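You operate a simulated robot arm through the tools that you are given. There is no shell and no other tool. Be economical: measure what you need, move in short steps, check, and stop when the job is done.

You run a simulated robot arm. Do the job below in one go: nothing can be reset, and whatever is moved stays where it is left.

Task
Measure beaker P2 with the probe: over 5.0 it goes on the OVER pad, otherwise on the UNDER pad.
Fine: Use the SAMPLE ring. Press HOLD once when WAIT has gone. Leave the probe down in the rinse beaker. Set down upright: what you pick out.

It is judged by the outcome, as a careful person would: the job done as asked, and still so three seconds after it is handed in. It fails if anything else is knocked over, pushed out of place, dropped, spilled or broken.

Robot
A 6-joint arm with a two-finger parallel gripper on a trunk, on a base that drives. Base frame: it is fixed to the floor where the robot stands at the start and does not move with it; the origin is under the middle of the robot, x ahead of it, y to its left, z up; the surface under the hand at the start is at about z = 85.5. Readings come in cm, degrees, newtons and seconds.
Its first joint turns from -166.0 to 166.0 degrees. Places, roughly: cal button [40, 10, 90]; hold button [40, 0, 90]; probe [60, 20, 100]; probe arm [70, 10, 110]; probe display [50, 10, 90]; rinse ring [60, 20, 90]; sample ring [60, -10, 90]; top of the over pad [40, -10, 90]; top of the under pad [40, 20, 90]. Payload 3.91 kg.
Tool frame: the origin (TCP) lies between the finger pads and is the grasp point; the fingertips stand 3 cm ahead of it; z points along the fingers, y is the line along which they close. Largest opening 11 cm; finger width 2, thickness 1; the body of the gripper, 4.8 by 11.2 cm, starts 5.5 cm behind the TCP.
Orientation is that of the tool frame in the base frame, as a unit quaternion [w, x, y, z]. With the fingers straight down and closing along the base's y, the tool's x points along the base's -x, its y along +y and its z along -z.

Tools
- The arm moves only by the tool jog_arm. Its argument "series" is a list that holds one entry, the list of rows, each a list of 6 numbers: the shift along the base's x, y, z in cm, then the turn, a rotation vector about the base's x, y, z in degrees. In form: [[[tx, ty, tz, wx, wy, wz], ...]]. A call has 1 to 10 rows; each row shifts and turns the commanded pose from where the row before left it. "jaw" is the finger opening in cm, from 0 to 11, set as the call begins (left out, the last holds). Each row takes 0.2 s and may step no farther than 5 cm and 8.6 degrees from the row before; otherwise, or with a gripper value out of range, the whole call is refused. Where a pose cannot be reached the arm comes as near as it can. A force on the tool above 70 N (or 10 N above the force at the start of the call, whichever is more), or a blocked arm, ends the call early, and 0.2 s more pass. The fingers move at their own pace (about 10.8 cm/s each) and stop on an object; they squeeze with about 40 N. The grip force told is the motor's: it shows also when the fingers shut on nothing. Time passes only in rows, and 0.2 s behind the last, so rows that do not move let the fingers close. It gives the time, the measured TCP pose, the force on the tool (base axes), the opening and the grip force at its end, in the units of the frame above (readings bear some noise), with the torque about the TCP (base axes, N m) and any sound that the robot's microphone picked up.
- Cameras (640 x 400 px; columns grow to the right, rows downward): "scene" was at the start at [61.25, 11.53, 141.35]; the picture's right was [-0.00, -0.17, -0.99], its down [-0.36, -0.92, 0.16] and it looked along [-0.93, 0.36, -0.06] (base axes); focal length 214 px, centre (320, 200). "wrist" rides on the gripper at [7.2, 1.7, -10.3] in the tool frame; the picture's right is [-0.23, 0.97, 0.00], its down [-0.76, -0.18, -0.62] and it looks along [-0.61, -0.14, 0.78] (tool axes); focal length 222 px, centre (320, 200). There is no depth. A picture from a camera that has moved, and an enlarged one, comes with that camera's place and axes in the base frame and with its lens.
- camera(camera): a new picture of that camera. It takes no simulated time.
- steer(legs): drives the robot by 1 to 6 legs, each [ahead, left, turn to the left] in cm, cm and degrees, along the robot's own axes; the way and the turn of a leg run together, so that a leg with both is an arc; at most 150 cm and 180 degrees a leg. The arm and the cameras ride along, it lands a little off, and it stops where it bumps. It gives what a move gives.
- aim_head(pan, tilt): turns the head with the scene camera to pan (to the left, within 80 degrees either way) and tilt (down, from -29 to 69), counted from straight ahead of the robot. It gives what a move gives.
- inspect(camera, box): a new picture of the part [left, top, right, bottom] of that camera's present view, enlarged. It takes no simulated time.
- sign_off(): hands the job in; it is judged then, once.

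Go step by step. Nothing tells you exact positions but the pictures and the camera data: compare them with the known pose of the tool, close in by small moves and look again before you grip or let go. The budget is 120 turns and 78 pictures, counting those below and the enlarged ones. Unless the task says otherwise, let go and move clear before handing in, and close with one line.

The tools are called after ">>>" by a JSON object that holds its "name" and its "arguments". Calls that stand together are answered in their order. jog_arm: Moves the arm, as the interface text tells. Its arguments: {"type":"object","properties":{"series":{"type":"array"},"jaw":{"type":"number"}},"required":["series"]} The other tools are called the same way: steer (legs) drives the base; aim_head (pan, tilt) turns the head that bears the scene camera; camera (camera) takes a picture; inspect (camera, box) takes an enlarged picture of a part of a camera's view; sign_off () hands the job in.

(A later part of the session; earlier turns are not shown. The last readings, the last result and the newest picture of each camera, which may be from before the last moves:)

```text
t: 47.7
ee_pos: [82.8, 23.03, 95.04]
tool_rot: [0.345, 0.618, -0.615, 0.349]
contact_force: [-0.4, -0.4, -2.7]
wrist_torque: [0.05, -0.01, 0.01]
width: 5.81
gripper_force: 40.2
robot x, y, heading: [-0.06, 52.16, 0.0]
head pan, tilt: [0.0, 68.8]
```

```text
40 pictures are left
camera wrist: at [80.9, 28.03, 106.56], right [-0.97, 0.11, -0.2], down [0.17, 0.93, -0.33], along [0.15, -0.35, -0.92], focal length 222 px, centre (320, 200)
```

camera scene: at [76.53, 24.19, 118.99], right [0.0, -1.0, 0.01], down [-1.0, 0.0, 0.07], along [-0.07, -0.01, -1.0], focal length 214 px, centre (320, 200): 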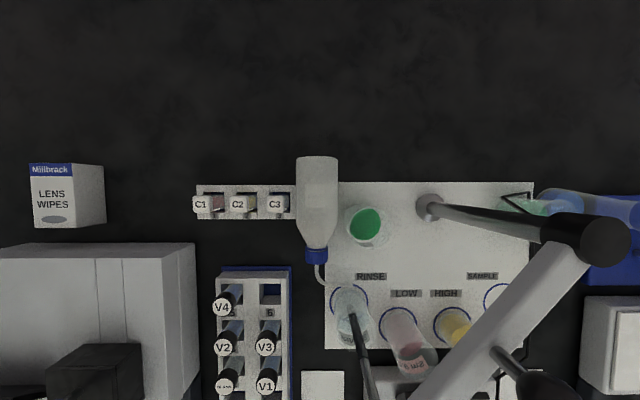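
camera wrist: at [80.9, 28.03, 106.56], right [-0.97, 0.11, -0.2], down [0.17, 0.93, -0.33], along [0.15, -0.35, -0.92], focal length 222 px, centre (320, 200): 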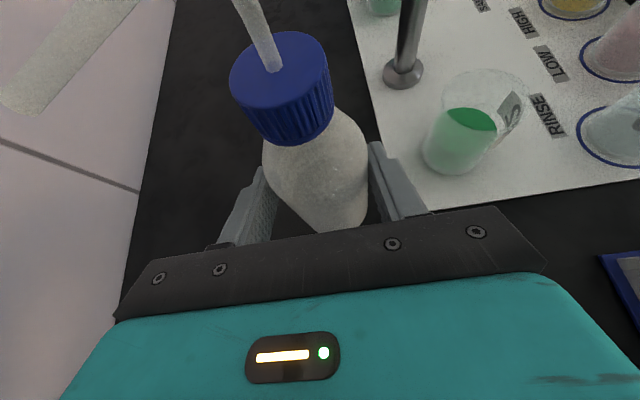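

>>> {"name": "jog_arm", "arguments": {"series": [[[0, 0, -0.5, 0, 0, 0], [0, 0, -0.3, 0, 0, 0], [0, 0, -0.3, 0, 0, 0], [0, 0, -0.2, 0, 0, 0], [0, 0, 0, 0, 0, 0]]]}}

```text
t: 48.9
ee_pos: [82.82, 23.13, 93.72]
tool_rot: [0.346, 0.617, -0.614, 0.349]
contact_force: [0.4, -0.3, -2.6]
wrist_torque: [0.05, 0.01, 0.0]
width: 5.8
gripper_force: 39.8
robot x, y, heading: [-0.1, 52.11, 0.3]
head pan, tilt: [0.0, 68.8]
```

The bottle hasn't touched down yet; I continue in tiny steps.

>>> {"name": "jog_arm", "arguments": {"series": [[[0, 0, -0.2, 0, 0, 0], [0, 0, -0.2, 0, 0, 0], [0, 0, -0.2, 0, 0, 0], [0, 0, 0, 0, 0, 0]]]}}

```text
t: 49.9
ee_pos: [82.9, 23.2, 93.35]
tool_rot: [0.344, 0.617, -0.614, 0.352]
contact_force: [1.5, 0.1, 26.6]
wrist_torque: [-0.77, 0.39, 0.01]
width: 5.79
gripper_force: 39.9
robot x, y, heading: [-0.3, 52.27, 0.3]
head pan, tilt: [0.0, 68.8]
```

It touched, slightly on one edge. I ease off and open the fingers slowly, then back away along the finger direction.

>>> {"name": "jog_arm", "arguments": {"series": [[[0, 0, 0.2, 0, 0, 0], [0, 0, 0, 0, 0, 0]]]}}

>>> {"name": "jog_arm", "arguments": {"series": [[[0, 0, 0, 0, 0, 0], [0, 0, 0, 0, 0, 0], [0, 0, 0, 0, 0, 0], [0, 0, 0, 0, 0, 0]]], "jaw": 8.2}}

>>> {"name": "camera", "arguments": {"camera": "wrist"}}

```text
t: 50.5
ee_pos: [82.8, 23.21, 93.44]
tool_rot: [0.344, 0.619, -0.614, 0.35]
contact_force: [5.0, -1.9, 17.0]
wrist_torque: [-1.0, -0.26, 0.17]
width: 5.8
gripper_force: 40.0
robot x, y, heading: [-0.32, 51.96, 0.1]
head pan, tilt: [0.0, 68.8]
```

```text
t: 51.5
ee_pos: [82.82, 22.98, 93.46]
tool_rot: [0.346, 0.617, -0.614, 0.35]
contact_force: [0.4, 0.2, 0.5]
wrist_torque: [-0.02, -0.01, -0.01]
width: 8.22
gripper_force: 0.1
robot x, y, heading: [0.27, 52.13, 0.2]
head pan, tilt: [0.0, 68.8]
```

```text
39 pictures are left
camera wrist: at [81.03, 28.04, 104.94], right [-0.97, 0.11, -0.2], down [0.17, 0.93, -0.33], along [0.15, -0.35, -0.92], focal length 222 px, centre (320, 200)
```

wrist: 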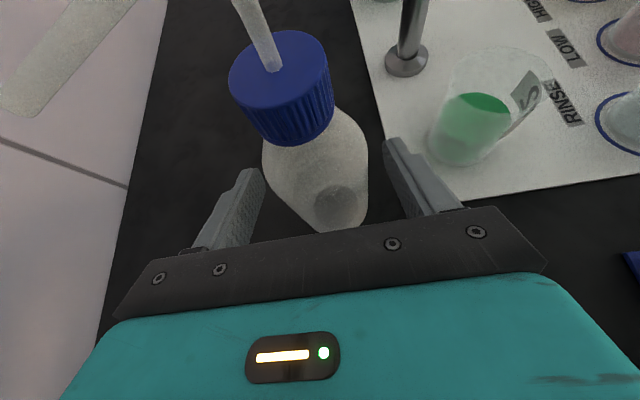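

The bottle stands on its own. I back off along the finger direction.

>>> {"name": "jog_arm", "arguments": {"series": [[[0, 2.1, 1.2, 0, 0, 0], [0, 2.6, 1.5, 0, 0, 0], [0, 3.4, 2, 0, 0, 0], [0, 3.4, 2, 0, 0, 0], [0, 3.4, 2, 0, 0, 0], [0, 0, 4, 0, 0, 0], [0, 0, 4, 0, 0, 0], [0, 0, 4, 0, 0, 0]]]}}

>>> {"name": "camera", "arguments": {"camera": "wrist"}}

```text
t: 53.3
ee_pos: [82.82, 37.89, 114.06]
tool_rot: [0.345, 0.618, -0.615, 0.349]
contact_force: [0.4, 0.0, 0.3]
wrist_torque: [-0.01, 0.01, -0.01]
width: 8.19
gripper_force: 0.0
robot x, y, heading: [0.12, 52.61, 0.0]
head pan, tilt: [0.0, 68.8]
```

```text
38 pictures are left
camera wrist: at [81.0, 42.76, 125.66], right [-0.97, 0.11, -0.2], down [0.17, 0.93, -0.33], along [0.15, -0.35, -0.92], focal length 222 px, centre (320, 200)
```

wrist: 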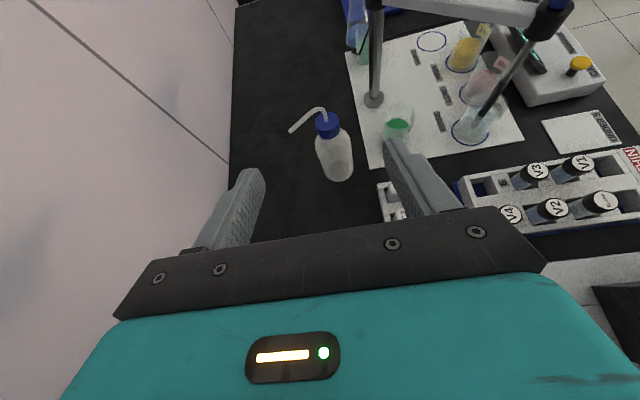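

The bottle stands upright at its old place and P2 is still standing. To keep the head away from the bottle, I'll take P2 with the hand leaning 20° toward +y, jaws closing along x.

>>> {"name": "jog_arm", "arguments": {"series": [[[-2, -2.5, 0, 6.5, 0, 0], [-2, -2.5, 0, 6.5, 0, 0], [-2, -2.5, 0, 6.5, 0, 0], [-2, -2.5, -1, 6.5, 0, 0], [-2, -2.7, -1, 6.5, 0, 0], [-1.8, -2.7, -1, 6.3, 0, 0], [0, 0, 0, 0, 0, 0]]], "jaw": 7.6}}

>>> {"name": "camera", "arguments": {"camera": "wrist"}}

```text
t: 54.9
ee_pos: [70.96, 22.65, 111.09]
tool_rot: [0.119, 0.698, -0.695, 0.125]
contact_force: [0.3, 0.8, 0.3]
wrist_torque: [-0.01, 0.01, 0.0]
width: 7.59
gripper_force: 0.0
robot x, y, heading: [-0.24, 51.91, 0.1]
head pan, tilt: [0.0, 68.8]
```

```text
37 pictures are left
camera wrist: at [69.12, 19.24, 123.34], right [-0.97, 0.21, -0.08], down [0.17, 0.93, 0.33], along [0.15, 0.3, -0.94], focal length 222 px, centre (320, 200)
```

wrist: 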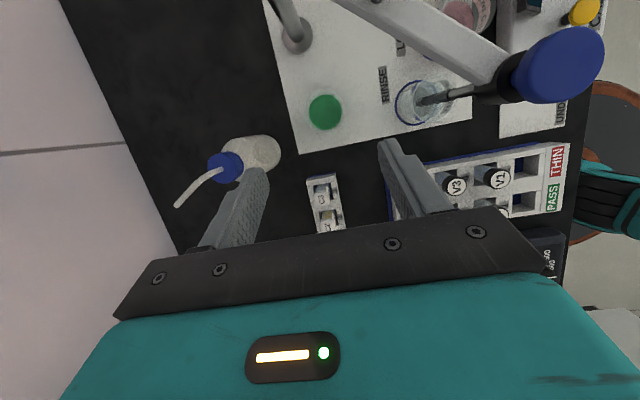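

>>> {"name": "inspect", "arguments": {"camera": "wrist", "box": [285, 80, 365, 145]}}

```text
6.15 times, centred on (325, 112) of wrist
camera zoom: at [69.12, 19.24, 123.34], right [-0.97, 0.21, -0.08], down [0.17, 0.93, 0.33], along [0.15, 0.3, -0.94], focal length 1367 px, centre (289, 738)
```

zoom: 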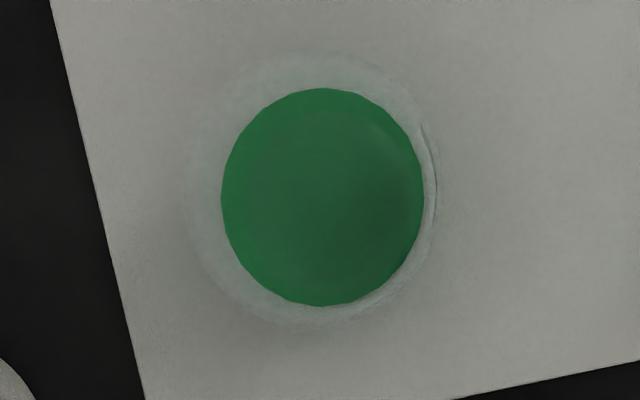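

P2 is at about (71.1, 17.1). I go down a bit, then approach along the finger direction and stop short to check.

>>> {"name": "jog_arm", "arguments": {"series": [[[0.1, 0, -3, 0, 0, 0], [0, 0, -2.9, 0, 0, 0], [0, -1.1, -3, 0, 0, 0], [0, -1.1, -3, 0, 0, 0], [0, -1.1, -3, 0, 0, 0], [0, 0, 0, 0, 0, 0]]]}}

>>> {"name": "camera", "arguments": {"camera": "wrist"}}

```text
t: 56.3
ee_pos: [70.98, 19.34, 96.17]
tool_rot: [0.12, 0.698, -0.695, 0.125]
contact_force: [-0.1, -0.7, 0.5]
wrist_torque: [-0.01, 0.01, -0.03]
width: 7.55
gripper_force: 0.0
robot x, y, heading: [-0.47, 52.32, 0.1]
head pan, tilt: [0.0, 68.8]
```

```text
35 pictures are left
camera wrist: at [69.12, 15.91, 108.36], right [-0.97, 0.21, -0.09], down [0.17, 0.93, 0.33], along [0.15, 0.3, -0.94], focal length 222 px, centre (320, 200)
```

wrist: 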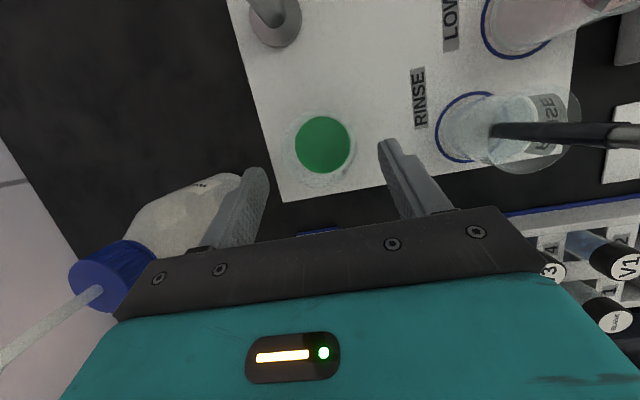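

Well aligned. I go the rest of the way and close on P2.

>>> {"name": "jog_arm", "arguments": {"series": [[[0, -0.8, -2.2, 0, 0, 0], [0, -0.8, -2.2, 0, 0, 0], [0, -0.5, -1.6, 0, 0, 0], [0, 0, 0, 0, 0, 0]]]}}

>>> {"name": "jog_arm", "arguments": {"series": [[[0, 0, 0, 0, 0, 0], [0, 0, 0, 0, 0, 0], [0, 0, 0, 0, 0, 0], [0, 0, 0, 0, 0, 0]]], "jaw": 3.5}}

>>> {"name": "camera", "arguments": {"camera": "wrist"}}

```text
t: 57.3
ee_pos: [71.16, 17.33, 90.16]
tool_rot: [0.121, 0.697, -0.696, 0.125]
contact_force: [-0.7, 1.2, 0.1]
wrist_torque: [0.02, 0.0, 0.0]
width: 7.6
gripper_force: 0.0
robot x, y, heading: [-0.18, 52.27, -0.2]
head pan, tilt: [0.0, 68.8]
```

```text
t: 58.3
ee_pos: [71.13, 17.31, 90.25]
tool_rot: [0.121, 0.697, -0.695, 0.125]
contact_force: [-0.4, -0.9, -0.8]
wrist_torque: [0.01, 0.03, -0.04]
width: 5.04
gripper_force: 39.9
robot x, y, heading: [0.1, 52.23, 0.1]
head pan, tilt: [0.0, 68.8]
```

```text
34 pictures are left
camera wrist: at [69.24, 13.83, 102.45], right [-0.97, 0.21, -0.08], down [0.17, 0.93, 0.33], along [0.15, 0.3, -0.94], focal length 222 px, centre (320, 200)
```

wrist: 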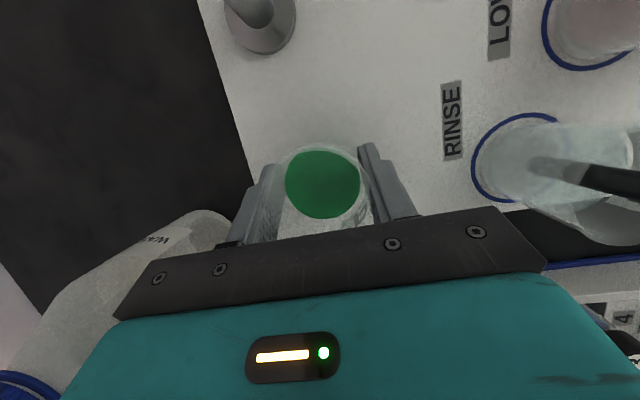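

P2 is held. I lift it back along the approach direction, gently.

>>> {"name": "jog_arm", "arguments": {"series": [[[0, 0, 0.5, 0, 0, 0], [0, 0.3, 1, 0, 0, 0], [0, 0.6, 1.8, 0, 0, 0], [0, 0.8, 2.2, 0, 0, 0], [0, 1, 2.8, 0, 0, 0], [0, 1, 2.8, 0, 0, 0], [0, 1, 2.8, 0, 0, 0], [0, 1, 2.8, 0, 0, 0], [0, 0.5, 2.5, 0, 0, 0], [0, 0, 2, 0, 0, 0]]]}}

>>> {"name": "jog_arm", "arguments": {"series": [[[0, 0, 2, 0, 0, 0], [0, 0.5, 2.5, 0, 0, 0], [0, 1, 2.5, 0, 0, 0], [0, 1, 1.5, 0, 0, 0], [0, 0.5, 0.5, 0, 0, 0], [0, 0, 0, 0, 0, 0]]]}}

>>> {"name": "camera", "arguments": {"camera": "wrist"}}

```text
t: 60.5
ee_pos: [71.21, 23.45, 111.59]
tool_rot: [0.121, 0.697, -0.695, 0.126]
contact_force: [0.4, -0.1, -1.1]
wrist_torque: [0.0, -0.03, 0.0]
width: 5.05
gripper_force: 40.1
robot x, y, heading: [-0.24, 52.26, 0.0]
head pan, tilt: [0.0, 68.8]
```

```text
t: 61.9
ee_pos: [71.12, 26.57, 120.36]
tool_rot: [0.121, 0.697, -0.695, 0.125]
contact_force: [0.0, 0.3, -0.5]
wrist_torque: [-0.01, -0.01, 0.04]
width: 5.03
gripper_force: 39.7
robot x, y, heading: [-0.19, 52.09, 0.1]
head pan, tilt: [0.0, 68.8]
```

```text
33 pictures are left
camera wrist: at [69.4, 23.05, 132.57], right [-0.97, 0.21, -0.08], down [0.17, 0.93, 0.33], along [0.15, 0.3, -0.94], focal length 222 px, centre (320, 200)
```

wrist: 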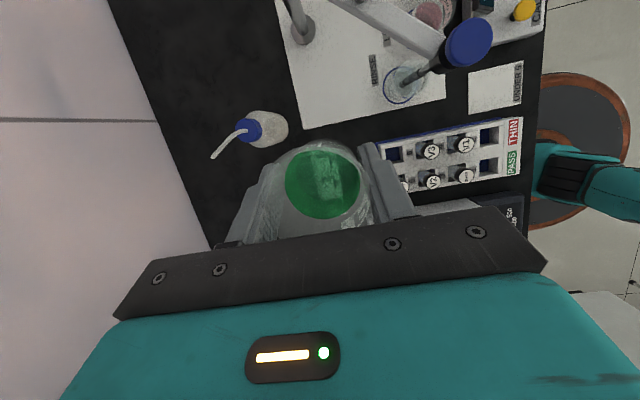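

P2 is up clear. I bring the hand in toward the robot and then drive back to the right.

>>> {"name": "jog_arm", "arguments": {"series": [[[-1.5, 1, 0.5, 0, 0, 0], [-2.6, 1.6, 0.8, 0, 0, 0], [-3, 1.8, 0.5, 0, 0, 0], [-3, 1.8, 0.5, 0, 0, 0], [-3, 1.8, 0.5, 0, 0, 0], [-3, 1.8, 0, 0, 0, 0], [-3, 1.8, 0, 0, 0, 0], [-3, 1.8, 0, 0, 0, 0], [-2.5, 1.4, 0, 0, 0, 0], [-1.2, 0.6, 0, 0, 0, 0]]]}}

>>> {"name": "steer", "arguments": {"legs": [[0, -26, 0], [0, -26, 0]]}}

>>> {"name": "camera", "arguments": {"camera": "wrist"}}

```text
t: 64.1
ee_pos: [45.32, 41.91, 123.24]
tool_rot: [0.121, 0.697, -0.695, 0.126]
contact_force: [-0.3, 0.4, -1.0]
wrist_torque: [0.0, 0.03, -0.03]
width: 5.02
gripper_force: 40.0
robot x, y, heading: [0.1, 51.98, 0.1]
head pan, tilt: [0.0, 68.8]
```

```text
t: 67.4
ee_pos: [45.21, -9.9, 123.39]
tool_rot: [-0.119, -0.696, 0.697, -0.125]
contact_force: [-0.1, -0.2, -0.8]
wrist_torque: [0.0, 0.02, 0.01]
width: 5.01
gripper_force: 39.8
robot x, y, heading: [-0.07, 0.28, -0.1]
head pan, tilt: [0.0, 68.8]
```

```text
32 pictures are left
camera wrist: at [43.3, -13.39, 135.5], right [-0.97, 0.21, -0.09], down [0.18, 0.93, 0.33], along [0.15, 0.3, -0.94], focal length 222 px, centre (320, 200)
```

wrist: 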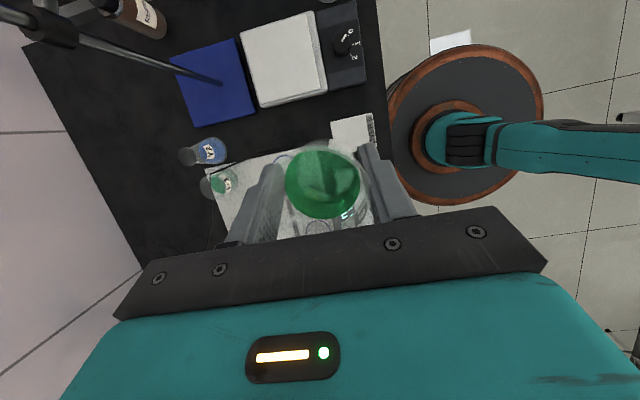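

Base is back near its start. I carry P2 above the SAMPLE ring and go part-way down.

>>> {"name": "jog_arm", "arguments": {"series": [[[1.5, 0.5, 0, 0, 0, 0], [3, 1, 0, 0, 0, 0], [3, 1, 0, 0, 0, 0], [3, 1, 0, 0, 0, 0], [1.9, 0.7, -1, 0, 0, 0], [0, 0, -3, 0, 0, 0], [0, 0, -4, 0, 0, 0], [0, 0, -4, 0, 0, 0], [0, 0, -4, 0, 0, 0], [0, 0, -2, 0, 0, 0]]]}}

>>> {"name": "camera", "arguments": {"camera": "wrist"}}

```text
t: 69.6
ee_pos: [57.57, -5.72, 105.26]
tool_rot: [-0.12, -0.696, 0.697, -0.126]
contact_force: [-0.5, 0.8, -0.9]
wrist_torque: [0.0, 0.01, -0.02]
width: 5.04
gripper_force: 40.2
robot x, y, heading: [-0.23, 0.61, -0.1]
head pan, tilt: [0.0, 68.8]
```

```text
31 pictures are left
camera wrist: at [55.72, -9.12, 117.43], right [-0.97, 0.21, -0.09], down [0.18, 0.93, 0.33], along [0.15, 0.3, -0.94], focal length 222 px, centre (320, 200)
```

wrist: 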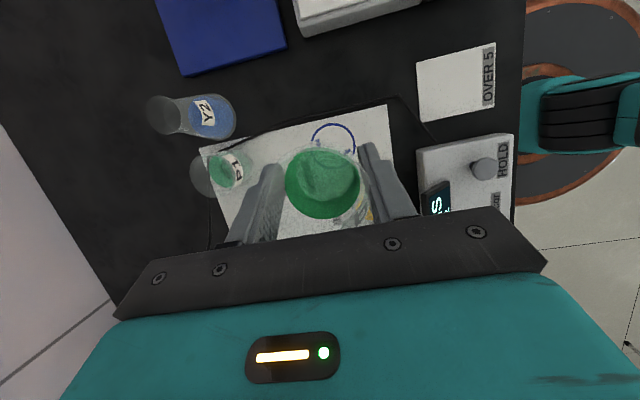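

>>> {"name": "inspect", "arguments": {"camera": "wrist", "box": [290, 100, 390, 180]}}

```text
5.00 times, centred on (340, 140) of wrist
camera zoom: at [55.72, -9.12, 117.43], right [-0.97, 0.21, -0.09], down [0.18, 0.93, 0.33], along [0.15, 0.3, -0.94], focal length 1111 px, centre (220, 500)
```

zoom: 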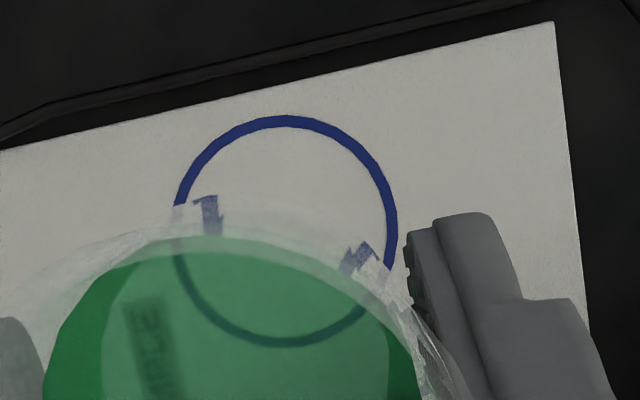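

The ring shows through the beaker; it lies slightly toward −y and −x. I lower further and compare directly.

>>> {"name": "jog_arm", "arguments": {"series": [[[-0.2, -0.2, -3, 0, 0, 0], [0, 0, -3, 0, 0, 0], [0, 0, -2.5, 0, 0, 0], [0, 0, -1.5, 0, 0, 0], [0, 0, 0, 0, 0, 0]]]}}

>>> {"name": "inspect", "arguments": {"camera": "wrist", "box": [260, 110, 400, 220]}}

```text
t: 70.8
ee_pos: [57.23, -5.98, 95.25]
tool_rot: [-0.12, -0.696, 0.697, -0.126]
contact_force: [0.1, -0.4, -1.4]
wrist_torque: [-0.02, 0.03, 0.04]
width: 5.0
gripper_force: 40.2
robot x, y, heading: [-0.15, 0.35, -0.2]
head pan, tilt: [0.0, 68.8]
```

```text
3.64 times, centred on (330, 165) of wrist
camera zoom: at [55.44, -9.42, 107.44], right [-0.97, 0.21, -0.08], down [0.18, 0.93, 0.33], along [0.15, 0.3, -0.94], focal length 808 px, centre (284, 327)
```

zoom: 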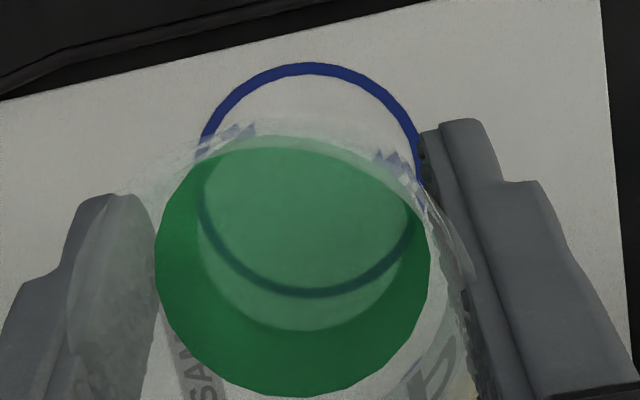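

In the same view, the beaker's base needs about 0.25 cm more toward −y to be centred in the ring. I shift and lower to contact.

>>> {"name": "jog_arm", "arguments": {"series": [[[0.05, -0.25, -2, 0, 0, 0], [0, 0, -1.5, 0, 0, 0], [0, 0, -0.8, 0, 0, 0], [0, 0, -0.3, 0, 0, 0], [0, 0, 0, 0, 0, 0]]]}}

>>> {"name": "inspect", "arguments": {"camera": "wrist", "box": [260, 110, 400, 220]}}

```text
t: 72.0
ee_pos: [57.43, -6.29, 90.71]
tool_rot: [-0.12, -0.695, 0.697, -0.126]
contact_force: [0.1, 0.0, -0.8]
wrist_torque: [0.02, -0.03, 0.0]
width: 5.04
gripper_force: 39.7
robot x, y, heading: [-0.04, 0.65, -0.1]
head pan, tilt: [0.0, 68.8]
```

```text
3.64 times, centred on (330, 165) of wrist
camera zoom: at [55.57, -9.69, 102.9], right [-0.97, 0.21, -0.09], down [0.18, 0.93, 0.33], along [0.15, 0.3, -0.94], focal length 808 px, centre (284, 327)
```

zoom: 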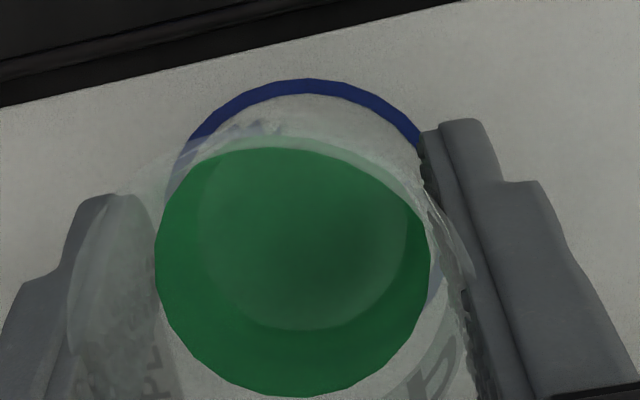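

Nearly centred. A last small correction and touch-down.

>>> {"name": "jog_arm", "arguments": {"series": [[[0, -0.15, -0.2, 0, 0, 0], [0, 0, -0.2, 0, 0, 0], [0, 0, -0.15, 0, 0, 0], [0, 0, 0, 0, 0, 0]]]}}

```text
t: 73.0
ee_pos: [57.54, -6.36, 90.18]
tool_rot: [-0.119, -0.695, 0.697, -0.126]
contact_force: [3.3, -0.6, 17.0]
wrist_torque: [-0.03, 0.15, -0.01]
width: 5.03
gripper_force: 39.9
robot x, y, heading: [-0.15, 0.98, -0.2]
head pan, tilt: [0.0, 68.8]
```

Touch-down. I ease off, open a little, and retreat along the fingers.

>>> {"name": "jog_arm", "arguments": {"series": [[[0, 0, 0.15, 0, 0, 0], [0, 0, 0, 0, 0, 0]]]}}

>>> {"name": "jog_arm", "arguments": {"series": [[[0, 0, 0, 0, 0, 0], [0, 0, 0, 0, 0, 0], [0, 0, 0, 0, 0, 0], [0, 0.5, 1.4, 0, 0, 0], [0, 1, 2.8, 0, 0, 0], [0, 1, 2.8, 0, 0, 0], [0, 1, 2.8, 0, 0, 0], [0, 0, 4, 0, 0, 0], [0, 0, 4, 0, 0, 0], [0, 0, 4, 0, 0, 0]]], "jaw": 7.4}}

>>> {"name": "camera", "arguments": {"camera": "wrist"}}

```text
t: 73.6
ee_pos: [57.46, -6.46, 90.2]
tool_rot: [0.121, 0.697, -0.696, 0.126]
contact_force: [0.0, -1.1, -0.4]
wrist_torque: [0.01, -0.01, -0.02]
width: 5.03
gripper_force: 39.7
robot x, y, heading: [0.22, 0.74, -0.2]
head pan, tilt: [0.0, 68.8]
```

```text
t: 75.8
ee_pos: [57.23, -3.04, 112.14]
tool_rot: [-0.12, -0.696, 0.697, -0.125]
contact_force: [0.1, 1.4, -0.6]
wrist_torque: [-0.03, 0.01, -0.01]
width: 7.39
gripper_force: 0.1
robot x, y, heading: [0.23, 0.38, -0.2]
head pan, tilt: [0.0, 68.8]
```

```text
27 pictures are left
camera wrist: at [55.49, -6.41, 124.28], right [-0.97, 0.21, -0.08], down [0.18, 0.93, 0.33], along [0.15, 0.3, -0.94], focal length 222 px, centre (320, 200)
```

wrist: 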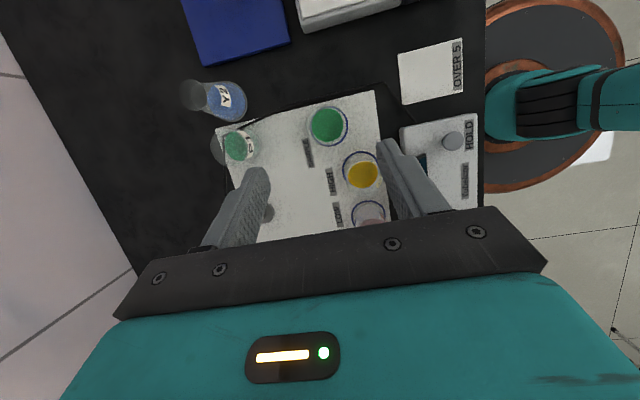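

P2 stands in the SAMPLE ring. Now for the probe: I straighten the hand, turn it so the jaws close across the boom, and go above the blue knob.

>>> {"name": "jog_arm", "arguments": {"series": [[[0, 0, 4.5, 7, 0, 0], [0, 1, 4.5, 7, 0, 0], [0, 2, 4, 6, 0, 0], [0, 2, 0, 0, 0, -8.5], [0, 2, 0, 0, 0, -8.5], [0, 2, 0, 0, 0, -8.5], [0, 2, 0, 0, 0, -8.5], [0, 2, 0, 0, 0, -8.5], [0, 2, 0, 0, 0, -8.5], [0, 2, 0, 0, 0, -8.5]]], "jaw": 8}}

>>> {"name": "jog_arm", "arguments": {"series": [[[0, 2, 0, 0, 0, -8.5], [0, 2, 0, 0, 0, -8.5], [0, 1, 0, 0, 0, -8.5], [0, 0, 0, 0, 0, -8.5], [0, 0, 0, 0, 0, -8.5], [0, 0, 0, 0, 0, -8.5], [0, 0, 0, 0, 0, -8.5], [0, 0, 0, 0, 0, -8.5], [0, 0, 0, 0, 0, 0]]]}}

>>> {"name": "aim_head", "arguments": {"pan": 0, "tilt": 30}}

>>> {"name": "camera", "arguments": {"camera": "scene"}}

```text
t: 78.0
ee_pos: [57.35, 14.3, 125.0]
tool_rot: [0.001, -0.26, 0.966, -0.004]
contact_force: [0.2, 0.4, 0.4]
wrist_torque: [-0.03, 0.02, 0.01]
width: 7.97
gripper_force: 0.0
robot x, y, heading: [-0.19, 0.43, -0.2]
head pan, tilt: [0.0, 68.8]
```

```text
t: 80.0
ee_pos: [57.31, 19.19, 125.2]
tool_rot: [-0.002, 0.323, 0.946, -0.004]
contact_force: [-0.6, -0.5, 0.8]
wrist_torque: [0.01, 0.02, 0.01]
width: 7.98
gripper_force: 0.0
robot x, y, heading: [-0.26, 0.52, 0.0]
head pan, tilt: [0.0, 68.8]
```

```text
t: 81.1
ee_pos: [57.36, 19.19, 125.11]
tool_rot: [-0.002, 0.322, 0.947, -0.003]
contact_force: [0.0, 0.2, 1.0]
wrist_torque: [0.04, -0.01, 0.0]
width: 8.01
gripper_force: 0.1
robot x, y, heading: [0.0, 0.41, 0.1]
head pan, tilt: [0.0, 30.0]
```

```text
26 pictures are left
camera scene: at [62.38, 15.46, 128.94], right [-0.61, -0.79, 0.01], down [-0.68, 0.53, 0.5], along [-0.4, 0.3, -0.87], focal length 214 px, centre (320, 200)
```

scene: 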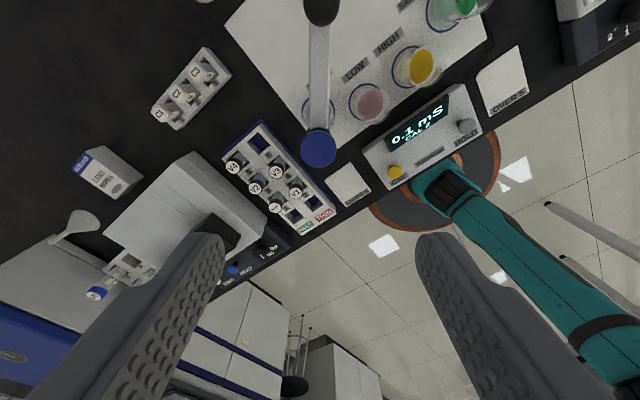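

The hand is over the knob to within 0.4 cm. I tuck the head first (the ball knob stands under it), then lower onto the blue knob.

>>> {"name": "aim_head", "arguments": {"pan": 0, "tilt": 69}}

>>> {"name": "jog_arm", "arguments": {"series": [[[0.35, -0.15, -3, 0, 0, 0], [0, 0, -4, 0, 0, 0], [0, 0, -3, 0, 0, 0], [0, 0, -2, 0, 0, 0], [0, 0, 0, 0, 0, 0]]], "jaw": 7}}

>>> {"name": "camera", "arguments": {"camera": "wrist"}}

```text
t: 82.1
ee_pos: [57.52, 19.12, 125.26]
tool_rot: [-0.001, 0.323, 0.946, -0.003]
contact_force: [-0.3, 0.5, 0.0]
wrist_torque: [-0.01, 0.02, 0.01]
width: 8.01
gripper_force: 0.0
robot x, y, heading: [-0.05, 0.47, -0.5]
head pan, tilt: [0.0, 68.8]
```

```text
t: 83.3
ee_pos: [57.74, 18.97, 113.09]
tool_rot: [-0.001, 0.322, 0.947, -0.003]
contact_force: [-0.2, -0.6, -0.6]
wrist_torque: [-0.01, -0.02, -0.01]
width: 6.99
gripper_force: 0.0
robot x, y, heading: [-0.07, 0.62, 0.0]
head pan, tilt: [0.0, 68.8]
```

```text
25 pictures are left
camera wrist: at [53.02, 24.63, 123.44], right [0.77, 0.63, -0.01], down [0.5, -0.6, 0.62], along [0.39, -0.49, -0.78], focal length 222 px, centre (320, 200)
```

wrist: 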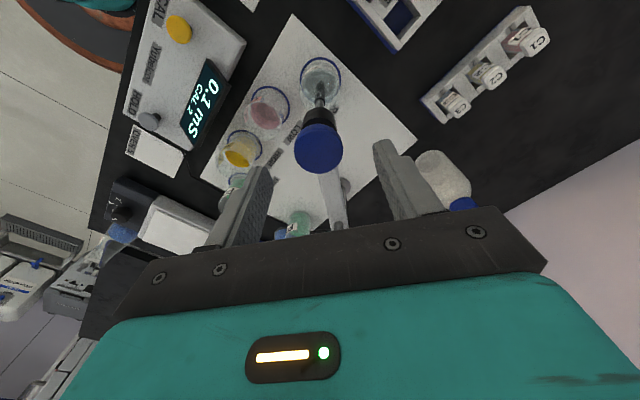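

Aligned. I lower to the knob's height and close gently.

>>> {"name": "jog_arm", "arguments": {"series": [[[-0.1, 0.05, -2, 0, 0, 0], [0, 0, -1.5, 0, 0, 0], [0, 0, -1, 0, 0, 0], [0, 0, 0, 0, 0, 0]]]}}

>>> {"name": "jog_arm", "arguments": {"series": [[[0, 0, 0, 0, 0, 0], [0, 0, 0, 0, 0, 0], [0, 0, 0, 0, 0, 0], [0, 0, 0, 0, 0, 0]]], "jaw": 2}}

>>> {"name": "camera", "arguments": {"camera": "wrist"}}

```text
t: 84.3
ee_pos: [57.59, 18.92, 108.51]
tool_rot: [0.0, 0.322, 0.947, -0.003]
contact_force: [0.0, 0.6, -0.5]
wrist_torque: [0.01, 0.01, -0.01]
width: 7.0
gripper_force: 0.1
robot x, y, heading: [0.34, 0.48, -0.1]
head pan, tilt: [0.0, 68.8]
```

```text
t: 85.3
ee_pos: [57.71, 18.93, 108.47]
tool_rot: [-0.001, 0.322, 0.947, -0.004]
contact_force: [-0.3, 0.5, -2.0]
wrist_torque: [0.05, -0.05, 0.03]
width: 3.41
gripper_force: 45.3
robot x, y, heading: [0.21, 0.89, -0.1]
head pan, tilt: [0.0, 68.8]
```

```text
24 pictures are left
camera wrist: at [52.9, 24.68, 118.84], right [0.77, 0.63, -0.01], down [0.5, -0.6, 0.62], along [0.39, -0.49, -0.78], focal length 222 px, centre (320, 200)
```

wrist: 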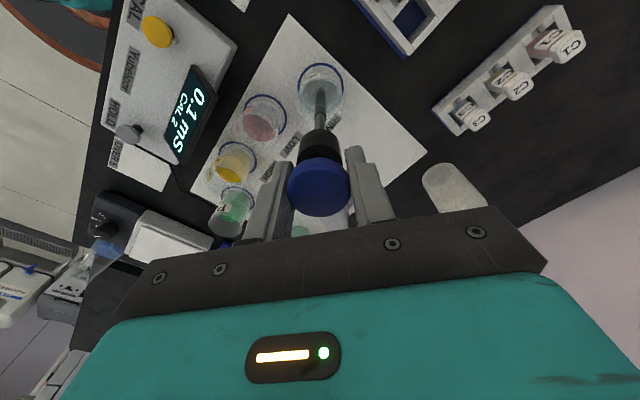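

Gripped at 3.4 cm. I lift a small amount and see what moves and how hard it pulls.

>>> {"name": "jog_arm", "arguments": {"series": [[[0, 0, 0.5, 0, 0, 0], [0, 0, 0.7, 0, 0, 0], [0, 0, 0.8, 0, 0, 0], [0, 0, 0, 0, 0, 0]]]}}

>>> {"name": "camera", "arguments": {"camera": "wrist"}}

```text
t: 86.3
ee_pos: [57.65, 19.1, 110.56]
tool_rot: [-0.002, 0.322, 0.947, -0.003]
contact_force: [0.9, -3.1, -0.3]
wrist_torque: [0.11, -0.01, -0.16]
width: 3.4
gripper_force: 44.8
robot x, y, heading: [-0.21, 0.44, -0.1]
head pan, tilt: [0.0, 68.8]
```

```text
23 pictures are left
camera wrist: at [52.96, 24.75, 120.9], right [0.77, 0.63, -0.01], down [0.5, -0.6, 0.62], along [0.39, -0.49, -0.78], focal length 222 px, centre (320, 200)
```

wrist: 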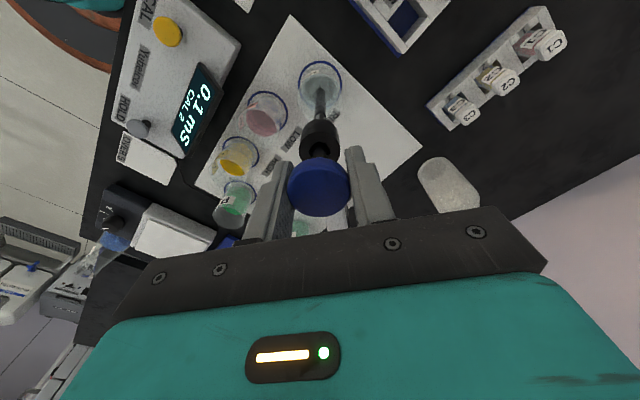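

The probe slides up smoothly in its holder. I keep raising it, watching for the end stop.

>>> {"name": "jog_arm", "arguments": {"series": [[[0, 0, 1, 0, 0, 0], [0, 0, 1, 0, 0, 0], [0, 0, 1, 0, 0, 0], [0, 0, 1, 0, 0, 0], [0, 0, 1, 0, 0, 0], [0, 0, 0, 0, 0, 0]]]}}

>>> {"name": "camera", "arguments": {"camera": "wrist"}}

```text
t: 87.7
ee_pos: [57.74, 19.05, 115.62]
tool_rot: [-0.001, 0.322, 0.947, -0.003]
contact_force: [-3.4, 3.3, 0.0]
wrist_torque: [0.14, -0.07, 0.21]
width: 3.41
gripper_force: 44.8
robot x, y, heading: [0.01, 0.47, -0.1]
head pan, tilt: [0.0, 68.8]
```

```text
22 pictures are left
camera wrist: at [52.93, 24.72, 125.9], right [0.77, 0.63, -0.01], down [0.5, -0.6, 0.62], along [0.39, -0.49, -0.78], focal length 222 px, centre (320, 200)
```

wrist: 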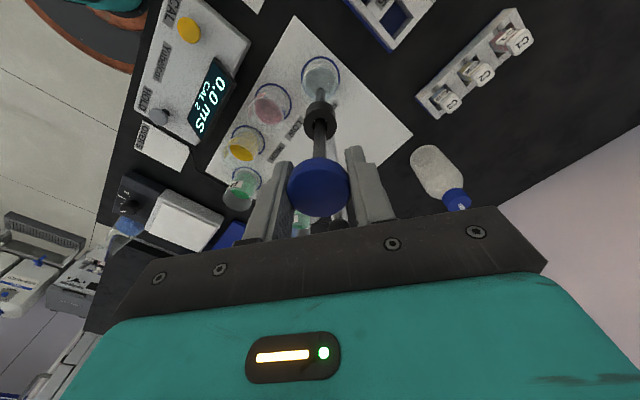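

The reading dropped to 0.0, so the tip is out of the liquid. I raise a little more and check the tip against the rims.

>>> {"name": "jog_arm", "arguments": {"series": [[[0, 0, 0.8, 0, 0, 0], [0, 0, 0.8, 0, 0, 0], [0, 0, 0.8, 0, 0, 0], [0, 0, 0, 0, 0, 0]]]}}

>>> {"name": "inspect", "arguments": {"camera": "wrist", "box": [260, 30, 400, 220]}}

```text
t: 88.3
ee_pos: [57.8, 19.2, 116.48]
tool_rot: [-0.006, 0.322, 0.947, -0.007]
contact_force: [-0.6, 3.1, -12.7]
wrist_torque: [-0.01, -0.26, 0.39]
width: 3.44
gripper_force: 45.1
robot x, y, heading: [-0.11, 1.24, 0.1]
head pan, tilt: [0.0, 68.8]
stopped in row 3: the force on the tool passed its limit at 94 N (the readings are from after the stop); the commanded pose is now the measured one
```

```text
2.11 times, centred on (330, 125) of wrist
camera zoom: at [53.2, 24.87, 126.8], right [0.77, 0.63, -0.02], down [0.51, -0.6, 0.62], along [0.38, -0.49, -0.78], focal length 468 px, centre (299, 358)
```

zoom: 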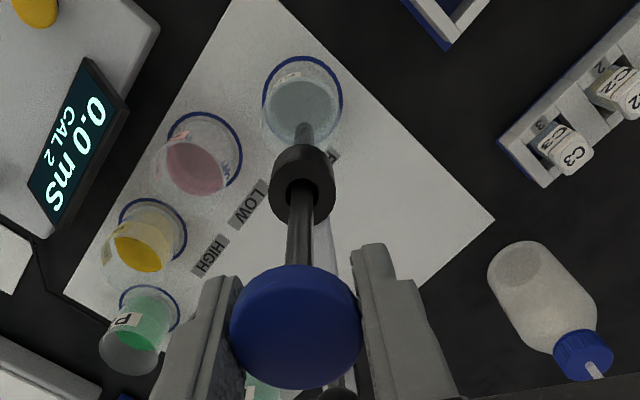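

That's the top stop (8 cm stroke). I ease down slightly and start swinging the boom along its arc about the post, turning the hand with it.

>>> {"name": "jog_arm", "arguments": {"series": [[[0, 0, -0.3, 0, 0, 0], [-0.78, -1.11, 0, 0, 0, 3.92], [-0.78, -1.11, 0, 0, 0, 3.92], [0, 0, 0, 0, 0, 0]]]}}

>>> {"name": "camera", "arguments": {"camera": "wrist"}}

```text
t: 89.3
ee_pos: [56.19, 16.96, 116.17]
tool_rot: [-0.006, 0.256, 0.967, -0.008]
contact_force: [-5.0, 3.5, 0.0]
wrist_torque: [0.24, -0.25, -0.02]
width: 3.39
gripper_force: 44.8
robot x, y, heading: [-0.03, 0.51, -0.1]
head pan, tilt: [0.0, 68.8]
```

```text
20 pictures are left
camera wrist: at [50.84, 21.98, 126.52], right [0.68, 0.73, -0.02], down [0.58, -0.52, 0.62], along [0.45, -0.43, -0.78], focal length 222 px, centre (320, 200)
```

wrist: 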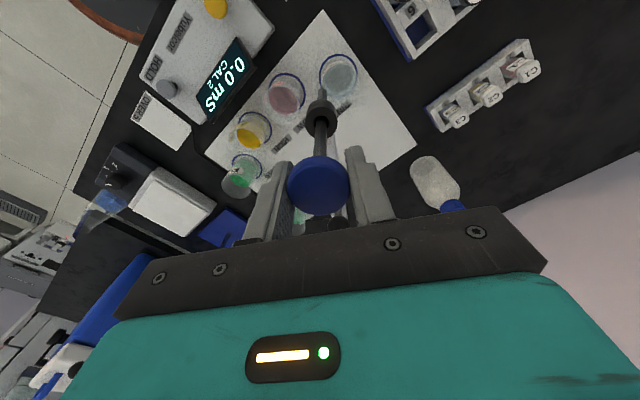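

It swings freely, the rinse beaker undisturbed. I continue the swing.

>>> {"name": "jog_arm", "arguments": {"series": [[[-1.35, -2.36, 0, 0, 0, 7.84], [-0.9, -2.57, 0, 0, 0, 7.84], [-0.54, -2.66, 0, 0, 0, 7.84], [-0.18, -2.71, 0, 0, 0, 7.84], [0.2, -2.71, 0, 0, 0, 7.84], [0, 0, 0, 0, 0, 0]]]}}

>>> {"name": "jog_arm", "arguments": {"series": [[[0.56, -2.66, 0, 0, 0, 7.84], [0.92, -2.55, 0, 0, 0, 7.84], [1.26, -2.41, 0, 0, 0, 7.84], [0.8, -1.2, 0, 0, 0, 4], [0, 0, 0, 0, 0, 0]]]}}

>>> {"name": "camera", "arguments": {"camera": "wrist"}}

```text
t: 90.7
ee_pos: [53.45, 3.78, 116.16]
tool_rot: [-0.003, -0.084, 0.996, -0.008]
contact_force: [0.6, -0.3, -0.5]
wrist_torque: [0.04, 0.08, -0.02]
width: 3.43
gripper_force: 45.1
robot x, y, heading: [-0.22, 0.3, 0.0]
head pan, tilt: [0.0, 68.8]
```

```text
t: 91.9
ee_pos: [57.08, -5.12, 116.3]
tool_rot: [0.0, -0.317, 0.948, -0.01]
contact_force: [-7.5, -7.3, -1.3]
wrist_torque: [0.11, 0.03, -0.12]
width: 3.4
gripper_force: 45.3
robot x, y, heading: [-0.58, 0.61, -0.2]
head pan, tilt: [0.0, 68.8]
```

```text
19 pictures are left
camera wrist: at [50.06, -8.05, 126.7], right [-0.4, 0.91, -0.02], down [0.71, 0.33, 0.62], along [0.57, 0.24, -0.78], focal length 222 px, centre (320, 200)
```

wrist: 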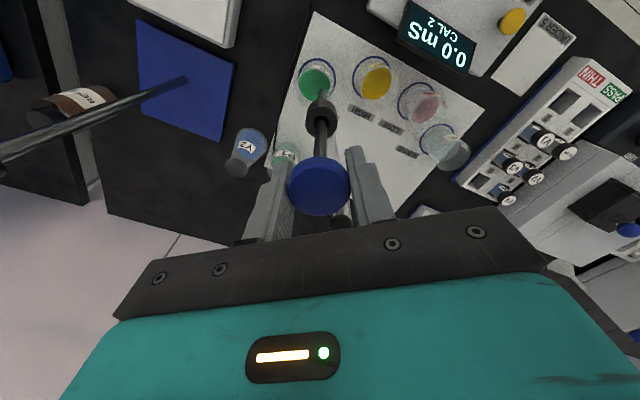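

The probe is nearly over P2. I inspect how the tip lines up with the beaker.

>>> {"name": "inspect", "arguments": {"camera": "wrist", "box": [270, 40, 370, 140]}}

```text
4.00 times, centred on (320, 90) of wrist
camera zoom: at [50.06, -8.05, 126.7], right [-0.4, 0.91, -0.02], down [0.71, 0.33, 0.62], along [0.57, 0.24, -0.78], focal length 888 px, centre (320, 640)
```

zoom: 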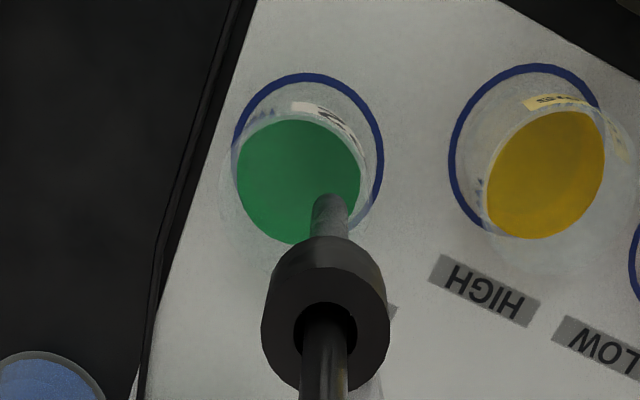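

The tip needs about 4° more swing to be central over P2. I complete it and then lower into the liquid.

>>> {"name": "jog_arm", "arguments": {"series": [[[0.38, -0.55, 0, 0, 0, 2], [0.38, -0.55, 0, 0, 0, 2], [0, 0, 0, 0, 0, 0]]]}}

>>> {"name": "inspect", "arguments": {"camera": "wrist", "box": [270, 40, 370, 140]}}

```text
t: 92.7
ee_pos: [57.72, -6.11, 116.31]
tool_rot: [0.001, -0.35, 0.937, -0.008]
contact_force: [-4.3, -4.1, 1.7]
wrist_torque: [0.28, -0.12, -0.1]
width: 3.39
gripper_force: 45.0
robot x, y, heading: [-0.29, 0.94, -0.1]
head pan, tilt: [0.0, 68.8]
```

```text
4.00 times, centred on (320, 90) of wrist
camera zoom: at [51.06, -9.53, 126.58], right [-0.47, 0.88, -0.02], down [0.69, 0.38, 0.62], along [0.56, 0.28, -0.78], focal length 888 px, centre (320, 640)
```

zoom: 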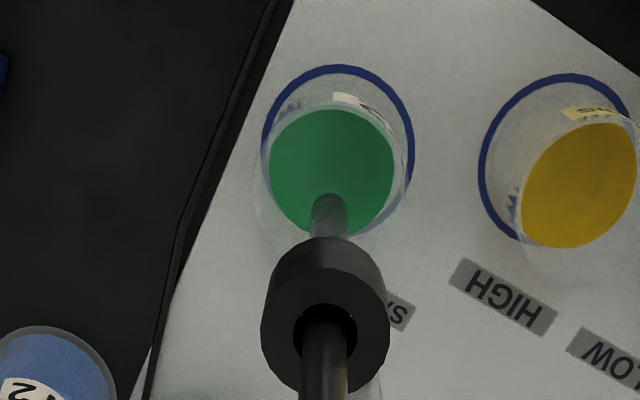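

Centred over P2. I lower the probe to its bottom position.

>>> {"name": "jog_arm", "arguments": {"series": [[[0, 0, -1.2, 0, 0, 0], [0, 0, -1.2, 0, 0, 0], [0, 0, -1.2, 0, 0, 0], [0, 0, -1.2, 0, 0, 0], [0, 0, -1.2, 0, 0, 0], [0, 0, -1.0, 0, 0, 0], [0, 0, -0.6, 0, 0, 0], [0, 0, 0, 0, 0, 0]]]}}

>>> {"name": "camera", "arguments": {"camera": "wrist"}}

```text
t: 94.5
ee_pos: [57.75, -6.0, 108.65]
tool_rot: [-0.001, -0.351, 0.937, -0.008]
contact_force: [6.2, 3.5, -1.3]
wrist_torque: [0.11, -0.02, -0.21]
width: 3.41
gripper_force: 45.0
robot x, y, heading: [0.04, 0.76, -0.2]
head pan, tilt: [0.0, 68.8]
```

```text
16 pictures are left
camera wrist: at [51.04, -9.49, 119.06], right [-0.47, 0.88, -0.02], down [0.69, 0.38, 0.62], along [0.56, 0.28, -0.78], focal length 222 px, centre (320, 200)
```

wrist: 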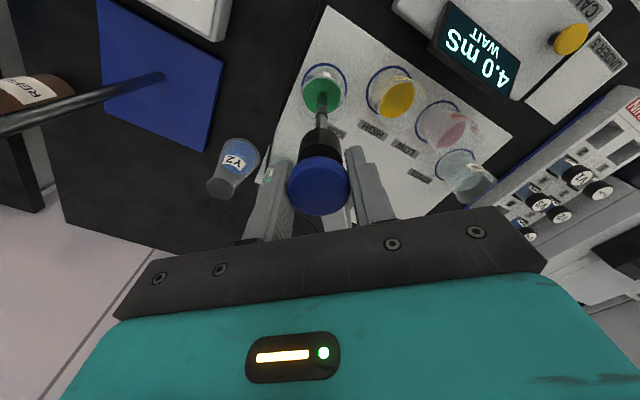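

The display shows 4.0 mS with WAIT. I release the knob, rise, and go over to the HOLD button with closed fingers.

>>> {"name": "jog_arm", "arguments": {"series": [[[0, 0, 0, 0, 0, 0], [0, 0, 0, 0, 0, 0], [0, 0, 0, 0, 0, 0], [0, 0, 2, 0, 0, 0], [0, 0, 4, 0, 0, 0], [0, 0, 4, 0, 0, 0], [0, 0, 4, 0, 0, 0], [-2, 0.5, 0, 0, 0, -8.2], [-3, 1, 0, 0, 0, -8.2], [-3, 1, 0, 0, 0, -8.2]]], "jaw": 6.5}}

>>> {"name": "jog_arm", "arguments": {"series": [[[-3, 1, 0, 0, 0, -8.2], [-3, 1, 0, 0, 0, -8.2], [-3.2, 1.1, 0, 0, 0, 0], [0, 0, -4, 0, 0, 0], [0, 0, -4, 0, 0, 0], [0, 0, -4, 0, 0, 0], [0, 0, -4, 0, 0, 0], [0, 0, 0, 0, 0, 0]]], "jaw": 0}}

>>> {"name": "camera", "arguments": {"camera": "wrist"}}

```text
t: 96.7
ee_pos: [49.63, -3.35, 122.53]
tool_rot: [-0.003, -0.141, 0.99, -0.009]
contact_force: [0.0, -0.3, -0.7]
wrist_torque: [-0.02, 0.04, 0.02]
width: 6.51
gripper_force: 0.1
robot x, y, heading: [-0.14, 0.45, 0.1]
head pan, tilt: [0.0, 68.8]
```

```text
t: 98.5
ee_pos: [40.55, -0.4, 106.75]
tool_rot: [-0.004, 0.001, 1.0, -0.008]
contact_force: [-0.1, 0.0, -0.4]
wrist_torque: [0.0, 0.02, -0.03]
width: 0.0
gripper_force: 38.0
robot x, y, heading: [-0.16, 0.75, 0.1]
head pan, tilt: [0.0, 68.8]
```

```text
15 pictures are left
camera wrist: at [33.37, 1.35, 117.05], right [0.23, 0.97, -0.02], down [0.77, -0.17, 0.62], along [0.6, -0.15, -0.78], focal length 222 px, centre (320, 200)
```

wrist: 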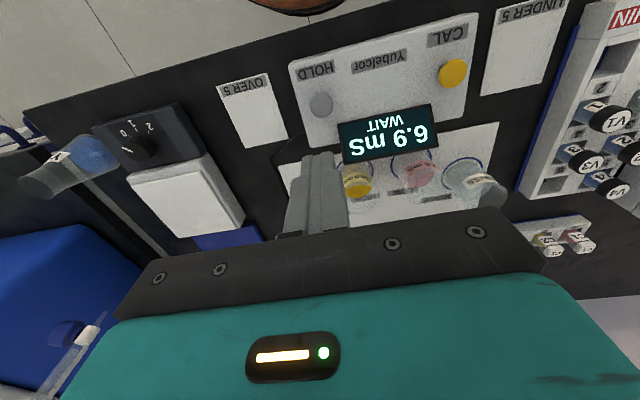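

The reading is at 6.9 and still WAIT. I hover close over HOLD and let time pass.

>>> {"name": "jog_arm", "arguments": {"series": [[[-0.15, -0.1, -4, 0, 0, 0], [0, 0, -4, 0, 0, 0], [0, 0, -3, 0, 0, 0], [0, 0, 0, 0, 0, 0], [0, 0, 0, 0, 0, 0], [0, 0, 0, 0, 0, 0], [0, 0, 0, 0, 0, 0], [0, 0, 0, 0, 0, 0], [0, 0, 0, 0, 0, 0], [0, 0, 0, 0, 0, 0]]]}}

>>> {"name": "jog_arm", "arguments": {"series": [[[0, 0, 0, 0, 0, 0], [0, 0, 0, 0, 0, 0], [0, 0, 0, 0, 0, 0], [0, 0, 0, 0, 0, 0], [0, 0, 0, 0, 0, 0], [0, 0, 0, 0, 0, 0], [0, 0, 0, 0, 0, 0], [0, 0, 0, 0, 0, 0], [0, 0, 0, 0, 0, 0], [0, 0, 0, 0, 0, 0]]]}}

>>> {"name": "camera", "arguments": {"camera": "wrist"}}

```text
t: 100.7
ee_pos: [40.54, -0.81, 95.61]
tool_rot: [-0.003, 0.0, 1.0, -0.007]
contact_force: [-0.2, 0.1, 0.0]
wrist_torque: [0.03, 0.0, -0.01]
width: 0.0
gripper_force: 37.8
robot x, y, heading: [-0.27, 0.93, 0.1]
head pan, tilt: [0.0, 68.8]
```

```text
t: 102.9
ee_pos: [40.54, -0.61, 95.69]
tool_rot: [-0.004, 0.001, 1.0, -0.008]
contact_force: [0.9, 0.2, -0.2]
wrist_torque: [0.0, 0.02, 0.01]
width: 0.0
gripper_force: 38.0
robot x, y, heading: [-0.21, 0.07, 0.2]
head pan, tilt: [0.0, 68.8]
```

```text
14 pictures are left
camera wrist: at [33.32, 1.04, 106.0], right [0.23, 0.97, -0.02], down [0.77, -0.17, 0.62], along [0.6, -0.15, -0.78], focal length 222 px, centre (320, 200)
```

wrist: 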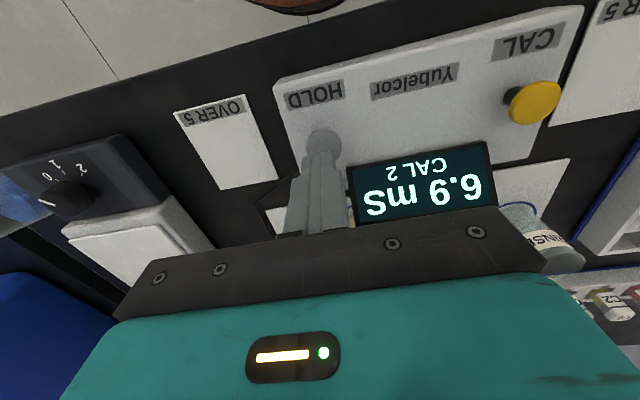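

WAIT is gone; the reading is 6.9 mS, over 5.0. The fingertips are right above HOLD: I press down in small steps.

>>> {"name": "jog_arm", "arguments": {"series": [[[-0.1, 0.05, -0.6, 0, 0, 0], [0, 0, -0.5, 0, 0, 0], [0, 0, -0.4, 0, 0, 0], [0, 0, -0.3, 0, 0, 0]]]}}

```text
t: 103.9
ee_pos: [40.19, -0.48, 93.77]
tool_rot: [-0.003, 0.001, 1.0, -0.008]
contact_force: [-1.3, 0.5, 0.4]
wrist_torque: [0.01, 0.04, -0.03]
width: 0.02
gripper_force: 37.6
robot x, y, heading: [-0.07, 0.69, 0.1]
head pan, tilt: [0.0, 68.8]
```

>>> {"name": "jog_arm", "arguments": {"series": [[[0, 0, -0.3, 0, 0, 0], [0, 0, -0.3, 0, 0, 0], [0, 0, -0.2, 0, 0, 0]]]}}

```text
t: 104.7
ee_pos: [40.34, -0.61, 93.11]
tool_rot: [-0.002, 0.0, 1.0, -0.008]
contact_force: [1.5, -0.4, 3.6]
wrist_torque: [-0.01, -0.03, 0.01]
width: 0.03
gripper_force: 38.0
robot x, y, heading: [0.11, 0.68, -0.1]
head pan, tilt: [0.0, 68.8]
```

Contact begins. I press a bit deeper without leaving it.

>>> {"name": "jog_arm", "arguments": {"series": [[[0, 0, -0.2, 0, 0, 0], [0, 0, -0.15, 0, 0, 0]]]}}

>>> {"name": "inspect", "arguments": {"camera": "wrist", "box": [270, 60, 520, 230]}}

```text
t: 105.3
ee_pos: [40.23, -0.48, 92.82]
tool_rot: [-0.004, 0.0, 1.0, -0.008]
contact_force: [1.8, 0.3, 3.2]
wrist_torque: [0.0, -0.05, 0.0]
width: 0.01
gripper_force: 37.2
robot x, y, heading: [-0.22, 0.5, -0.1]
head pan, tilt: [0.0, 68.8]
heard: click
```

```text
2.35 times, centred on (395, 145) of wrist
camera zoom: at [33.02, 1.2, 103.06], right [0.23, 0.97, -0.02], down [0.77, -0.17, 0.62], along [0.6, -0.15, -0.78], focal length 523 px, centre (144, 329)
```

zoom: 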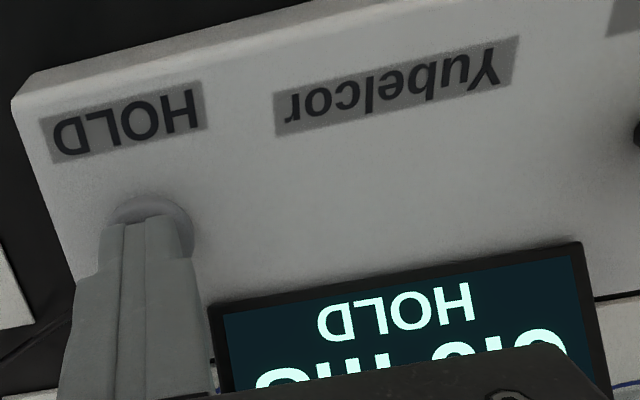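

HOLD clicked and shows. I rise and return over the probe knob, jaws across the boom.

>>> {"name": "jog_arm", "arguments": {"series": [[[0, 0, 1, 0, 0, 0], [0, 0, 4, 0, 0, 0], [0, 0, 5, 0, 0, 0], [0, 0, 5, 0, 0, 0], [0, 0, 5, 0, 0, 0], [0, 0, 5, 0, 0, 0], [0, 0, 5, 0, 0, 0], [3, -1, 0, 0, 0, 8.2], [3, -1, 0, 0, 0, 8.2], [3, -1, 0, 0, 0, 8.2]]]}}

>>> {"name": "jog_arm", "arguments": {"series": [[[3, -1, 0, 0, 0, 8.2], [3, -1, 0, 0, 0, 8.2], [2.4, -0.5, 0, 0, 0, 0], [0, 0, -4, 0, 0, 0], [0, 0, -4, 0, 0, 0], [0, 0, -2, 0, 0, 0], [0, 0, 0, 0, 0, 0]]], "jaw": 7}}

>>> {"name": "camera", "arguments": {"camera": "wrist"}}

```text
t: 107.5
ee_pos: [49.06, -3.52, 122.76]
tool_rot: [0.0, -0.214, 0.977, -0.008]
contact_force: [-0.7, -0.1, 0.7]
wrist_torque: [-0.01, -0.05, -0.02]
width: 0.01
gripper_force: 37.9
robot x, y, heading: [-0.31, 0.61, 0.2]
head pan, tilt: [0.0, 68.8]
```

```text
t: 109.1
ee_pos: [57.7, -6.05, 112.6]
tool_rot: [-0.001, -0.35, 0.937, -0.009]
contact_force: [-0.1, 0.2, -0.6]
wrist_torque: [0.0, -0.01, 0.02]
width: 7.01
gripper_force: 0.1
robot x, y, heading: [-0.45, 0.95, -0.1]
head pan, tilt: [0.0, 68.8]
```

```text
12 pictures are left
camera wrist: at [50.88, -9.47, 123.04], right [-0.47, 0.88, -0.02], down [0.69, 0.38, 0.62], along [0.56, 0.28, -0.78], focal length 222 px, centre (320, 200)
```

wrist: 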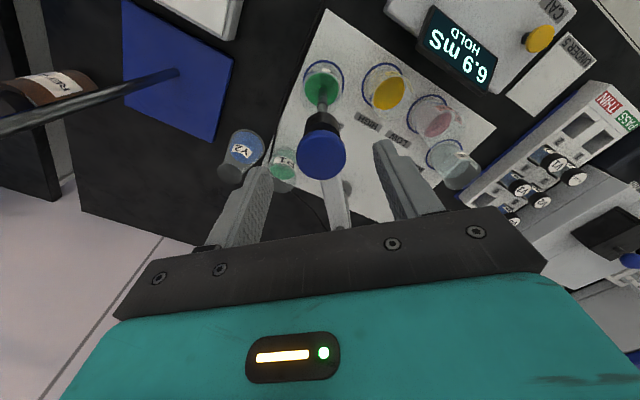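

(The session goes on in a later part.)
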